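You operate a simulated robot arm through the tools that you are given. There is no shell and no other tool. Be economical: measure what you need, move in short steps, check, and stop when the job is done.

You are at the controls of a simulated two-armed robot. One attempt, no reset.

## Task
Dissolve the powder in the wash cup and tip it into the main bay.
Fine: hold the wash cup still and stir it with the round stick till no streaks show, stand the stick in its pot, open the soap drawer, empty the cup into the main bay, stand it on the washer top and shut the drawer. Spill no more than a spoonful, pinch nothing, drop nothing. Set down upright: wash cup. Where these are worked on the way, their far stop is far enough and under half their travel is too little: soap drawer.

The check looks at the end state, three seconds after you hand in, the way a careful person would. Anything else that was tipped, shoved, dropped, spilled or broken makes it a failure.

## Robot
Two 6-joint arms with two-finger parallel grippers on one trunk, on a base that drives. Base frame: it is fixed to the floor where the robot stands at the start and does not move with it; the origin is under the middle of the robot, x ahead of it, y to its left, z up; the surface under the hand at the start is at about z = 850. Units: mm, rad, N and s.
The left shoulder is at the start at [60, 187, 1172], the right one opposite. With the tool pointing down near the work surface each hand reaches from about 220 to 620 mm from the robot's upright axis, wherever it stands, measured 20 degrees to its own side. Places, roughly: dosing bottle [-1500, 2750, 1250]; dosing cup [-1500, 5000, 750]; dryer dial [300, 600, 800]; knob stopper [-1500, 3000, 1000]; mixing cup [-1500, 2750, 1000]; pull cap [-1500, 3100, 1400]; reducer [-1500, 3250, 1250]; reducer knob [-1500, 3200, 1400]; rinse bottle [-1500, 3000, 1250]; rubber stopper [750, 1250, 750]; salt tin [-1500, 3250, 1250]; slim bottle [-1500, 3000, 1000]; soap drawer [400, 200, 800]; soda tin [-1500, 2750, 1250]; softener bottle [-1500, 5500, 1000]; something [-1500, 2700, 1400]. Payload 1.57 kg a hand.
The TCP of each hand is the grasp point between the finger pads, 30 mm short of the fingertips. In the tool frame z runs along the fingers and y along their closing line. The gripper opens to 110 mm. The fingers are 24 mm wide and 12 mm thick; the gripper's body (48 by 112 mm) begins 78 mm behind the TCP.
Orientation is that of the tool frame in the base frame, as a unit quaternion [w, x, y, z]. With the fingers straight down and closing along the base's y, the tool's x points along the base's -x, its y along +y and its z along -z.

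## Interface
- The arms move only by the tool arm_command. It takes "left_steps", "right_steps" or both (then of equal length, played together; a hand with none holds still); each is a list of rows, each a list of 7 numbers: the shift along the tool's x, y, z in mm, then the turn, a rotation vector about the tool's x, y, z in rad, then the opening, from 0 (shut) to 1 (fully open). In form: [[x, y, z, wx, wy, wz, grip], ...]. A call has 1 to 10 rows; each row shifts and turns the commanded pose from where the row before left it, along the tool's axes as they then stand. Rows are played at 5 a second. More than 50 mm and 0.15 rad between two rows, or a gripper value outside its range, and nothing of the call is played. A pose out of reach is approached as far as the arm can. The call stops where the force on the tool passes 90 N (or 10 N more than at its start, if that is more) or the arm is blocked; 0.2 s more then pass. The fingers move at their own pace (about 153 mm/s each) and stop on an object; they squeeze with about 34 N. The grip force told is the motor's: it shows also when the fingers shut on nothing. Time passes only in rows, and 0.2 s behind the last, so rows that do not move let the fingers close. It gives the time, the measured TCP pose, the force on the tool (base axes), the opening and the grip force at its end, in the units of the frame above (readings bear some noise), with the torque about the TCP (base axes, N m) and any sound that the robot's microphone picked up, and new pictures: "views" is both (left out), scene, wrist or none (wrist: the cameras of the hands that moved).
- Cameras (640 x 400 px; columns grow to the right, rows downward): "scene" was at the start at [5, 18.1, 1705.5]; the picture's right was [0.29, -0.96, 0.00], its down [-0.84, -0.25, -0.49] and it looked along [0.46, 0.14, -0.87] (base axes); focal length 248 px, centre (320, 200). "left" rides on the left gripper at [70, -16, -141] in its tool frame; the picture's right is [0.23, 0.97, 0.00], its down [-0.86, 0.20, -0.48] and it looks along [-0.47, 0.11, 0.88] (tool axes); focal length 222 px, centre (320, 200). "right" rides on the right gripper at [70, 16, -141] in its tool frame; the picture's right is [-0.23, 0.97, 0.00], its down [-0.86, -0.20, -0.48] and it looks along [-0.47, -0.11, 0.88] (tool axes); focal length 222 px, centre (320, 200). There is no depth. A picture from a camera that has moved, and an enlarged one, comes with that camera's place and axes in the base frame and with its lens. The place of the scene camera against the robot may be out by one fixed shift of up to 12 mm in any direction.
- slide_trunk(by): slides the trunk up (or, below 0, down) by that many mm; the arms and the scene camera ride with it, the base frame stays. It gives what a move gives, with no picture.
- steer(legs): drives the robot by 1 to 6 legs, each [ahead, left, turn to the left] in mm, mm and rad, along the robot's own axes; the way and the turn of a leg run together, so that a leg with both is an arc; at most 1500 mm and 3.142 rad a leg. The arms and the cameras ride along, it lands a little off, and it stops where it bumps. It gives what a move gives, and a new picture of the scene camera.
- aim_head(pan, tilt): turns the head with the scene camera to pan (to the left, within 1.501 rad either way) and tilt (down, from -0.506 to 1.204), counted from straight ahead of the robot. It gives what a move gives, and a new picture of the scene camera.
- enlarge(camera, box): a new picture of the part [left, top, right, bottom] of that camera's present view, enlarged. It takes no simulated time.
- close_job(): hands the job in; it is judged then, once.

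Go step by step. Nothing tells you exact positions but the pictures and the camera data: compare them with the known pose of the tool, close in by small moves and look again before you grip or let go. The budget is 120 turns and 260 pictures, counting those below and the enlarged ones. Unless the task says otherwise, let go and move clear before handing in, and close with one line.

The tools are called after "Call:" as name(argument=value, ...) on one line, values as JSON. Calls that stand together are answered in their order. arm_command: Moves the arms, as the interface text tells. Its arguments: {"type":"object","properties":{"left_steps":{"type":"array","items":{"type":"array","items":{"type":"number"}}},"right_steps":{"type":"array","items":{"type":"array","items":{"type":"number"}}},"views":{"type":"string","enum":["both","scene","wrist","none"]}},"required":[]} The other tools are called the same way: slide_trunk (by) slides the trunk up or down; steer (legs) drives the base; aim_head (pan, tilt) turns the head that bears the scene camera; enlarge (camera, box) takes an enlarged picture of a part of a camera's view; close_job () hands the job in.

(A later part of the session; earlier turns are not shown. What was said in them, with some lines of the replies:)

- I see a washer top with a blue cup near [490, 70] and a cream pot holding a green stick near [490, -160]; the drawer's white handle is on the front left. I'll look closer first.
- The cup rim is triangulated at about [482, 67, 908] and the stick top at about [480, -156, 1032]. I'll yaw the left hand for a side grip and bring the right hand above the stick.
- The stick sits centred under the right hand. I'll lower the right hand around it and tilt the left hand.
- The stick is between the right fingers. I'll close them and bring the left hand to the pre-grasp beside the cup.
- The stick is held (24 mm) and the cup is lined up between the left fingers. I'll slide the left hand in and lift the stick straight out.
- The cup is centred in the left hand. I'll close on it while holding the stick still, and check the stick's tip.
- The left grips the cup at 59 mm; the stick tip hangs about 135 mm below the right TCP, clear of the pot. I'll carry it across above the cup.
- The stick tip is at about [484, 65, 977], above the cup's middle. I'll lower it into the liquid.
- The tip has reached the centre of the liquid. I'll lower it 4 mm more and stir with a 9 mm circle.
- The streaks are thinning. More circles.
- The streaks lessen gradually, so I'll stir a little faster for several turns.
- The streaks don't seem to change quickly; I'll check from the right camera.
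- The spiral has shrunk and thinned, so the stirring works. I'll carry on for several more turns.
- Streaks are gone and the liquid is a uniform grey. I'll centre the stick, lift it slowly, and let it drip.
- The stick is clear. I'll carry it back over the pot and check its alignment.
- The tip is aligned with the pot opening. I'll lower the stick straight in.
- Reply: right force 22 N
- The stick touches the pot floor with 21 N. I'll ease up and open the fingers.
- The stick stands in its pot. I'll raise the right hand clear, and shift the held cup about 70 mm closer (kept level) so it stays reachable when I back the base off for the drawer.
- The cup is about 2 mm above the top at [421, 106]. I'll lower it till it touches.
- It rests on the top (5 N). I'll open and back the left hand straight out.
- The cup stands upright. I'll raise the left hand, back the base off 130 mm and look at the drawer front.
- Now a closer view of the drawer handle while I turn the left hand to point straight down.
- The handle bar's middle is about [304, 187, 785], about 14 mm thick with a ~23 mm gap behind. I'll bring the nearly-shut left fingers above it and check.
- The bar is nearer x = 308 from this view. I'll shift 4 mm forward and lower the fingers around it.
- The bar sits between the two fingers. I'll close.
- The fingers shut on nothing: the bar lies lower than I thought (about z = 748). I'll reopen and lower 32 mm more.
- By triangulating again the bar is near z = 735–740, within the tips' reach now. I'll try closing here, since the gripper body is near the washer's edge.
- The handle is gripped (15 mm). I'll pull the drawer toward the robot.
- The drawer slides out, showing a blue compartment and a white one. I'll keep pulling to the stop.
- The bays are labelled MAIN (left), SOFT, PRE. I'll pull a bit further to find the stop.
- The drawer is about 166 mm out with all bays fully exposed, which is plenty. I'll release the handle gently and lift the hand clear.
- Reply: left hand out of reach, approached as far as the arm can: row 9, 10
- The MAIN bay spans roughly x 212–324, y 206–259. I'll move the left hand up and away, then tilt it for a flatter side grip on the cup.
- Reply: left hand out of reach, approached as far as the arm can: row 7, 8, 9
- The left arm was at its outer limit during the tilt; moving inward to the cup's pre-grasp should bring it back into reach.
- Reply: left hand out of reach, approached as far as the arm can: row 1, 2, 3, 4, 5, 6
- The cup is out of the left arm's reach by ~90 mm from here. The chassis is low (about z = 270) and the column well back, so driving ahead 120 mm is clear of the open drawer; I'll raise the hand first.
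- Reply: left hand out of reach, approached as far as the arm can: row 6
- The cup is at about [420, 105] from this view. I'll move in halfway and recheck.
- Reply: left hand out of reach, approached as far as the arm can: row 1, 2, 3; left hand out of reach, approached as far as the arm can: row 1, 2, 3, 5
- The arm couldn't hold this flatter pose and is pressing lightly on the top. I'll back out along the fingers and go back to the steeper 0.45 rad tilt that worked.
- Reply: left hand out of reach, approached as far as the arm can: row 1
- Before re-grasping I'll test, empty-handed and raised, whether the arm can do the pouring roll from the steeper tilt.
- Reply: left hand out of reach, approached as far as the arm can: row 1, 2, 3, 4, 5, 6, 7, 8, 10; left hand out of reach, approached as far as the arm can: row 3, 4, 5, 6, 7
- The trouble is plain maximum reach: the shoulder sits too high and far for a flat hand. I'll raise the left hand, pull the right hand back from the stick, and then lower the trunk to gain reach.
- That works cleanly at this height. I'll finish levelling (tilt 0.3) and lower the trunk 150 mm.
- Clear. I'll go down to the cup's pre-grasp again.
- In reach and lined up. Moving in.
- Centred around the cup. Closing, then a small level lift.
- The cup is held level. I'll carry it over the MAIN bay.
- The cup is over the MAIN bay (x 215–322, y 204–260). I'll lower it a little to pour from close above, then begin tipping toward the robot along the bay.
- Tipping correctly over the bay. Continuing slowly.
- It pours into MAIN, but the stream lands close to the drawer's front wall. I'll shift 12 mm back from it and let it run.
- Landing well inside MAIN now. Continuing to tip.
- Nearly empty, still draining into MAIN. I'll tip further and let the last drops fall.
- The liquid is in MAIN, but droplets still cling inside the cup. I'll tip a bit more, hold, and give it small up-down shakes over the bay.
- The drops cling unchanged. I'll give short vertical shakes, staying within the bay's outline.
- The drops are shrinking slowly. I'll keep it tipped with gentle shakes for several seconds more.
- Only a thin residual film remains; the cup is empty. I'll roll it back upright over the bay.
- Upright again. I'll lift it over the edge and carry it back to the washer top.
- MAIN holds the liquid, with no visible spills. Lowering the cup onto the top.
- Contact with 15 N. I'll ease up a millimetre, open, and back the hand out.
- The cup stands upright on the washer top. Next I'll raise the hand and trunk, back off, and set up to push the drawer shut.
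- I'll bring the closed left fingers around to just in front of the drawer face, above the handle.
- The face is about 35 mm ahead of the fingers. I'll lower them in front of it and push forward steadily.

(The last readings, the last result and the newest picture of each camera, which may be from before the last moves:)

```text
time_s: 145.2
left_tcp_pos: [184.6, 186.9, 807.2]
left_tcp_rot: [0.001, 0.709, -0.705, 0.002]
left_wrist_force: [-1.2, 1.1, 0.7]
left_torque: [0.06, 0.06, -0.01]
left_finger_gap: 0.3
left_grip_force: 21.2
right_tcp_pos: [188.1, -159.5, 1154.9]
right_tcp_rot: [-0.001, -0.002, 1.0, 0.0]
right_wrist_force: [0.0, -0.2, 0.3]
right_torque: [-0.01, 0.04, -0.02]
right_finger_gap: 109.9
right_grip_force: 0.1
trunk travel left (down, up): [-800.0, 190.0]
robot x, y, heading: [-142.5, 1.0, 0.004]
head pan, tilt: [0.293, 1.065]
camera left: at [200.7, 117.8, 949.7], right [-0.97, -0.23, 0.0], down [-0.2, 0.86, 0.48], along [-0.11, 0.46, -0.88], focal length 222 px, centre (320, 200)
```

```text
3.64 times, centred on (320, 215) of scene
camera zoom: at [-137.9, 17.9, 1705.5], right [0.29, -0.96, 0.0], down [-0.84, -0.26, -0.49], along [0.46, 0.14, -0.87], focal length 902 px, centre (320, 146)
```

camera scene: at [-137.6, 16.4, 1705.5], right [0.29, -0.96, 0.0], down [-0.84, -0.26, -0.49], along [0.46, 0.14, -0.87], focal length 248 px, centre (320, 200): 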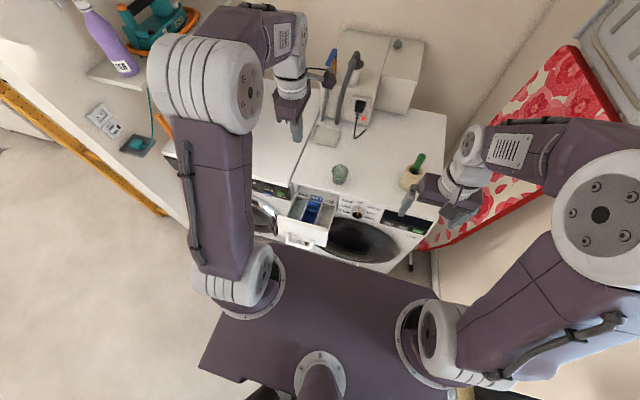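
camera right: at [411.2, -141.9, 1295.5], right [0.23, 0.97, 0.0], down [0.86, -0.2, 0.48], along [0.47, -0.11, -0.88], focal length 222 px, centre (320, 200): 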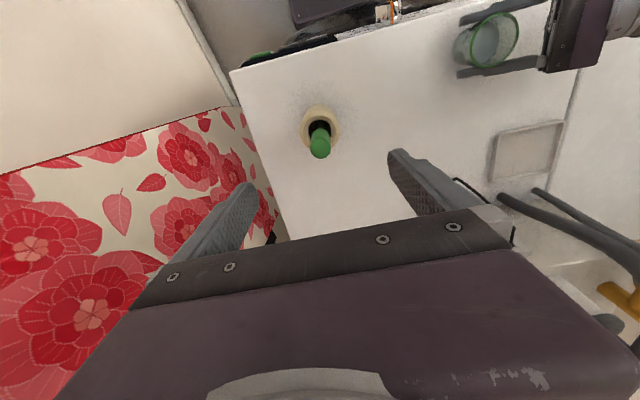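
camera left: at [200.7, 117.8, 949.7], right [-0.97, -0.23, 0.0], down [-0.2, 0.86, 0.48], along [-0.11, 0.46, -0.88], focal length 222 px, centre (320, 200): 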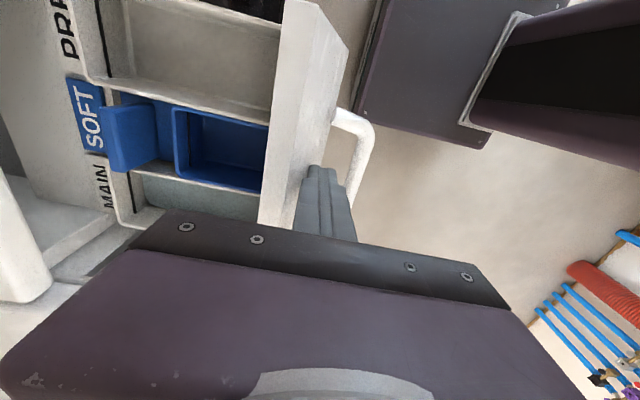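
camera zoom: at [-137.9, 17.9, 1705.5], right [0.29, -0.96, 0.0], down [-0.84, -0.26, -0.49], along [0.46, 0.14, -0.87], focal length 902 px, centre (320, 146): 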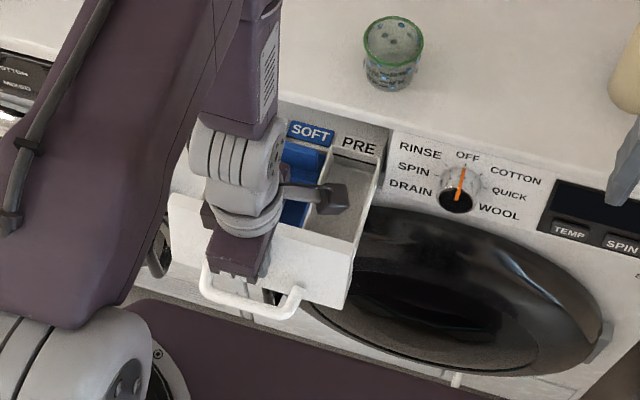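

The fingers are at the face. Pushing gently.

Call:
arm_command(left_steps=[[0, -7, 0, 0, 0, 0, 0], [0, -8, 0, 0, 0, 0, 0], [0, -8, 0, 0, 0, 0, 0], [0, -8, 0, 0, 0, 0, 0], [0, -8, 0, 0, 0, 0, 0], [0, -8, 0, 0, 0, 0, 0], [0, -8, 0, 0, 0, 0, 0], [0, -8, 0, 0, 0, 0, 0], [0, -8, 0, 0, 0, 0, 0], [0, -8, 0, 0, 0, 0, 0]], views="none")

Call:
enlarge(camera="scene", box=[250, 160, 390, 270])

```text
time_s: 147.4
left_tcp_pos: [264.0, 189.2, 808.3]
left_tcp_rot: [0.001, 0.709, -0.705, 0.002]
left_wrist_force: [-1.5, 0.5, 0.0]
left_torque: [0.02, 0.03, -0.01]
left_finger_gap: 0.1
left_grip_force: 21.1
right_tcp_pos: [188.5, -158.8, 1154.9]
right_tcp_rot: [0.0, -0.002, 1.0, 0.0]
right_wrist_force: [-0.7, -0.1, 0.0]
right_torque: [0.03, -0.01, -0.02]
right_finger_gap: 110.1
right_grip_force: 0.1
trunk travel left (down, up): [-800.0, 190.0]
robot x, y, heading: [-144.0, -0.4, -0.002]
head pan, tilt: [0.293, 1.065]
```

```text
3.64 times, centred on (320, 215) of scene
camera zoom: at [-137.6, 17.9, 1705.5], right [0.29, -0.96, 0.0], down [-0.84, -0.26, -0.49], along [0.46, 0.14, -0.87], focal length 902 px, centre (320, 146)
```

zoom: 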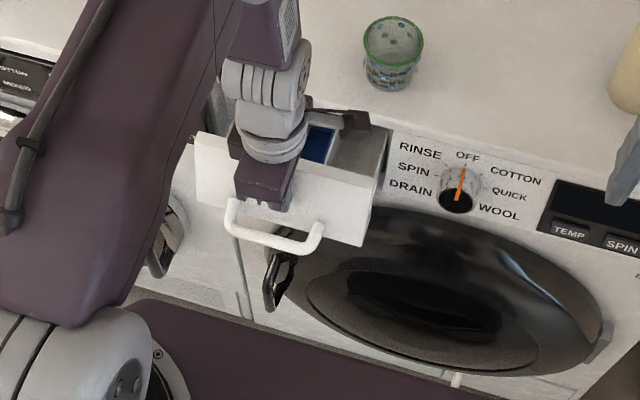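

Call:
arm_command(left_steps=[[0, -7, 0, 0, 0, 0, 0], [0, -7, 0, 0, 0, 0, 0], [0, -7, 0, 0, 0, 0, 0], [0, -7, 0, 0, 0, 0, 0], [0, -7, 0, 0, 0, 0, 0], [0, -7, 0, 0, 0, 0, 0], [0, -5, 0, 0, 0, 0, 0], [0, -5, 0, 0, 0, 0, 0]], views="none")

Call:
enlarge(camera="scene", box=[250, 150, 390, 260])

```text
time_s: 149.2
left_tcp_pos: [315.5, 189.3, 808.5]
left_tcp_rot: [0.001, 0.708, -0.707, 0.002]
left_wrist_force: [-1.2, -0.6, -0.6]
left_torque: [0.0, 0.05, -0.02]
left_finger_gap: 0.0
left_grip_force: 21.6
right_tcp_pos: [187.9, -159.9, 1155.9]
right_tcp_rot: [0.0, -0.002, 1.0, 0.0]
right_wrist_force: [0.0, 0.3, 0.1]
right_torque: [0.0, -0.04, 0.02]
right_finger_gap: 110.0
right_grip_force: 0.0
trunk travel left (down, up): [-800.0, 190.0]
robot x, y, heading: [-140.5, -3.7, 0.006]
head pan, tilt: [0.293, 1.065]
```

```text
3.64 times, centred on (320, 205) of scene
camera zoom: at [-137.5, 17.7, 1705.5], right [0.29, -0.96, 0.0], down [-0.84, -0.26, -0.49], along [0.46, 0.14, -0.87], focal length 902 px, centre (320, 182)
```

zoom: 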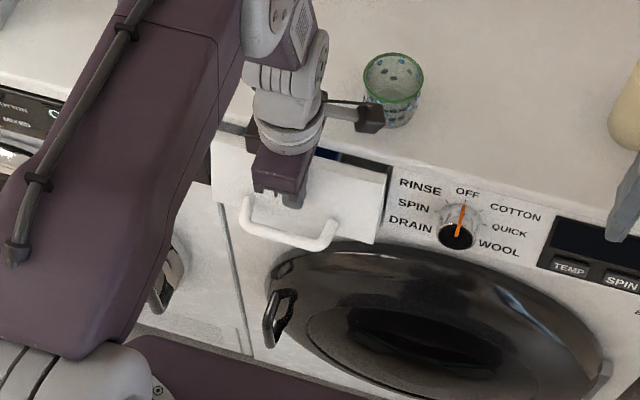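

About 25–30 mm remain. Continuing more slowly until it seats.

Call:
arm_command(left_steps=[[0, -4, 0, 0, 0, 0, 0], [0, -4, 0, 0, 0, 0, 0], [0, -4, 0, 0, 0, 0, 0], [0, -4, 0, 0, 0, 0, 0], [0, -3, 0, 0, 0, 0, 0]], views="none")

Call:
enlarge(camera="scene", box=[270, 160, 370, 230])

```text
time_s: 150.4
left_tcp_pos: [335.1, 189.3, 806.6]
left_tcp_rot: [0.001, 0.708, -0.706, 0.003]
left_wrist_force: [-2.2, 0.5, 2.7]
left_torque: [0.01, 0.04, -0.04]
left_finger_gap: 0.0
left_grip_force: 21.7
right_tcp_pos: [188.1, -159.1, 1155.7]
right_tcp_rot: [0.001, -0.002, 1.0, 0.0]
right_wrist_force: [-0.5, -0.1, -0.1]
right_torque: [0.01, -0.01, -0.02]
right_finger_gap: 109.9
right_grip_force: 0.1
trunk travel left (down, up): [-800.0, 190.0]
robot x, y, heading: [-142.6, -1.1, 0.0]
head pan, tilt: [0.293, 1.065]
```

```text
5.71 times, centred on (320, 195) of scene
camera zoom: at [-138.1, 17.6, 1705.5], right [0.29, -0.96, 0.0], down [-0.84, -0.26, -0.49], along [0.46, 0.14, -0.87], focal length 1418 px, centre (320, 229)
```

zoom: 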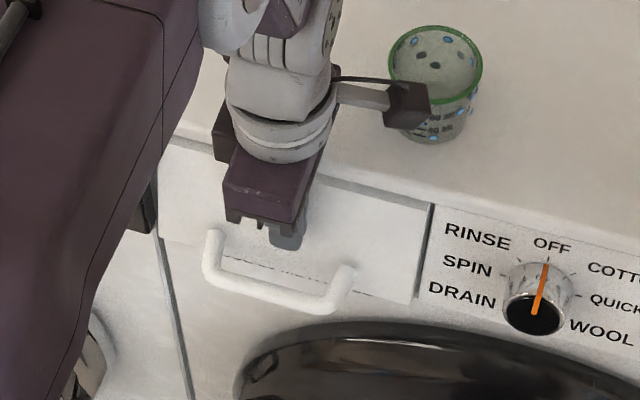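

Call:
arm_command(left_steps=[[0, -2.5, 0, 0, 0, 0, 0], [0, -2.5, 0, 0, 0, 0, 0], [0, -2.5, 0, 0, 0, 0, 0], [0, -2, 0, 0, 0, 0, 0]], views="none")

Call:
enlarge(camera="scene", box=[270, 160, 370, 230])

```text
time_s: 151.4
left_tcp_pos: [341.4, 188.4, 807.7]
left_tcp_rot: [0.002, 0.709, -0.705, 0.001]
left_wrist_force: [-7.8, 1.9, 0.0]
left_torque: [0.01, 0.24, -0.05]
left_finger_gap: 0.0
left_grip_force: 21.3
right_tcp_pos: [187.2, -158.7, 1156.4]
right_tcp_rot: [0.001, -0.002, 1.0, 0.0]
right_wrist_force: [-0.8, 0.0, -0.5]
right_torque: [0.0, -0.03, -0.02]
right_finger_gap: 110.1
right_grip_force: 0.1
trunk travel left (down, up): [-800.0, 190.0]
robot x, y, heading: [-141.3, -2.8, 0.006]
head pan, tilt: [0.293, 1.065]
```

```text
5.71 times, centred on (320, 195) of scene
camera zoom: at [-139.1, 17.9, 1705.5], right [0.29, -0.96, 0.0], down [-0.84, -0.26, -0.49], along [0.47, 0.14, -0.87], focal length 1418 px, centre (320, 229)
```

zoom: 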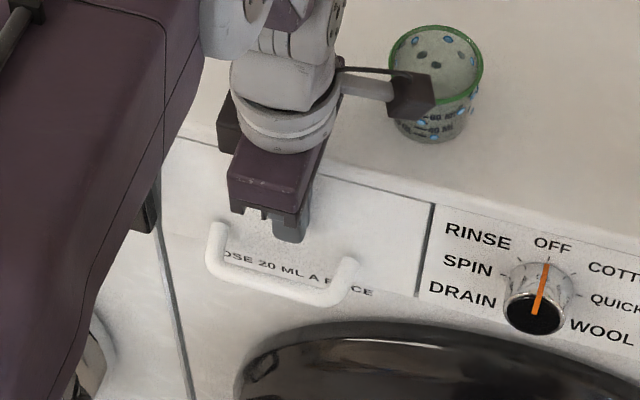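

The drawer looks flush and force is rising. One more light press, then back off and raise the hand.

Call:
arm_command(left_steps=[[0, -2, 0, 0, 0, 0, 0], [0, -1.5, 0, 0, 0, 0, 0], [0, 0, 0, 0, 0, 0, 0]], views="none")

Call:
arm_command(left_steps=[[0, 10, 0, 0, 0, 0, 0], [0, 20, 0, 0, 0, 0, 0], [0, 25, 0, 0, 0, 0, 0], [0, 10, -20, 0, 0, 0, 0], [0, 0, -40, 0, 0, 0, 0], [0, 0, -45, 0, 0, 0, 0], [0, 0, -45, 0, 0, 0, 0], [0, 0, -45, 0, 0, 0, 0]], views="both")

Call:
enlarge(camera="scene", box=[270, 130, 450, 240])

```text
time_s: 152.2
left_tcp_pos: [341.9, 188.6, 807.4]
left_tcp_rot: [0.004, 0.709, -0.705, -0.002]
left_wrist_force: [-24.6, 0.6, -9.4]
left_torque: [0.01, 0.84, -0.01]
left_finger_gap: 0.4
left_grip_force: 20.6
right_tcp_pos: [185.3, -158.3, 1155.3]
right_tcp_rot: [0.002, -0.002, 1.0, 0.0]
right_wrist_force: [0.0, 0.9, 0.3]
right_torque: [-0.02, 0.01, 0.02]
right_finger_gap: 110.0
right_grip_force: 0.0
trunk travel left (down, up): [-800.0, 190.0]
robot x, y, heading: [-139.8, -1.8, 0.001]
head pan, tilt: [0.293, 1.065]
```

```text
time_s: 154.0
left_tcp_pos: [278.9, 188.8, 1003.1]
left_tcp_rot: [0.0, 0.709, -0.706, 0.002]
left_wrist_force: [0.3, -0.5, -0.8]
left_torque: [0.03, 0.0, -0.02]
left_finger_gap: 0.0
left_grip_force: 21.3
right_tcp_pos: [186.9, -159.0, 1156.3]
right_tcp_rot: [0.001, -0.002, 1.0, 0.0]
right_wrist_force: [0.0, -0.1, -0.4]
right_torque: [0.02, -0.01, -0.03]
right_finger_gap: 110.0
right_grip_force: 0.1
trunk travel left (down, up): [-800.0, 190.0]
robot x, y, heading: [-141.8, -0.1, 0.001]
head pan, tilt: [0.293, 1.065]
camera scene: at [-139.1, 17.1, 1705.4], right [0.29, -0.96, 0.0], down [-0.84, -0.26, -0.49], along [0.47, 0.14, -0.87], focal length 248 px, centre (320, 200)
camera left: at [295.6, 118.8, 1145.4], right [-0.97, -0.23, 0.0], down [-0.2, 0.86, 0.48], along [-0.11, 0.46, -0.88], focal length 222 px, centre (320, 200)
```

scene: 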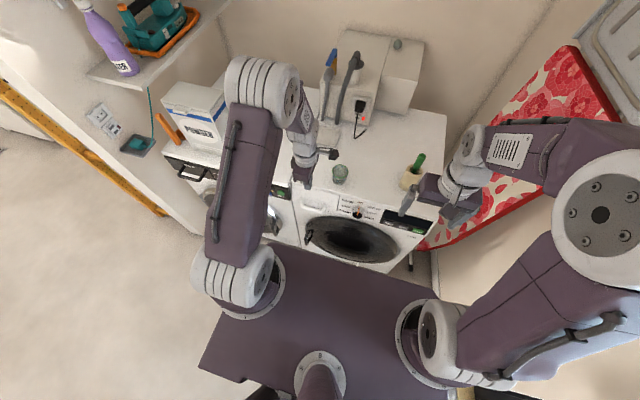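
left: 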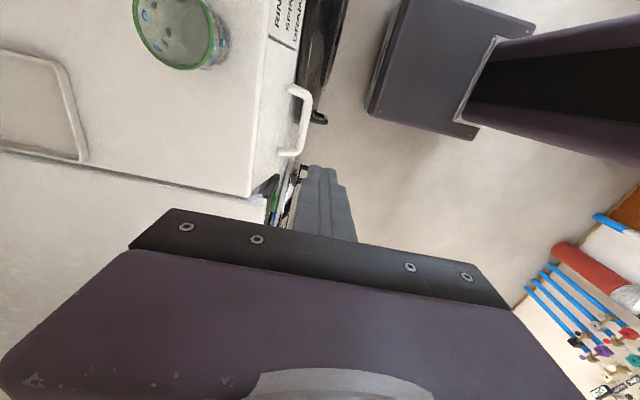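

```text
3.56 times, centred on (360, 185) of scene
camera zoom: at [-139.1, 17.1, 1705.4], right [0.29, -0.96, 0.0], down [-0.84, -0.26, -0.49], along [0.47, 0.14, -0.87], focal length 882 px, centre (178, 253)
```

zoom: 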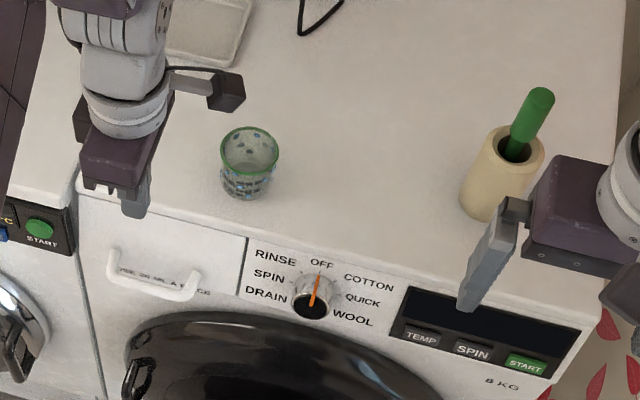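

The drawer is shut, the emptied cup stands upright on the washer top, the stick is in its pot, and both hands are clear. I'm handing in.

Call:
close_job()

```text
The job is handed in.
```

The job is handed in. The powder was stirred until no streaks showed and poured into the main bay. The stick is back in its pot, the cup stands upright on the washer top and the drawer is shut. I saw no spills; a few drops still cling inside the cup.
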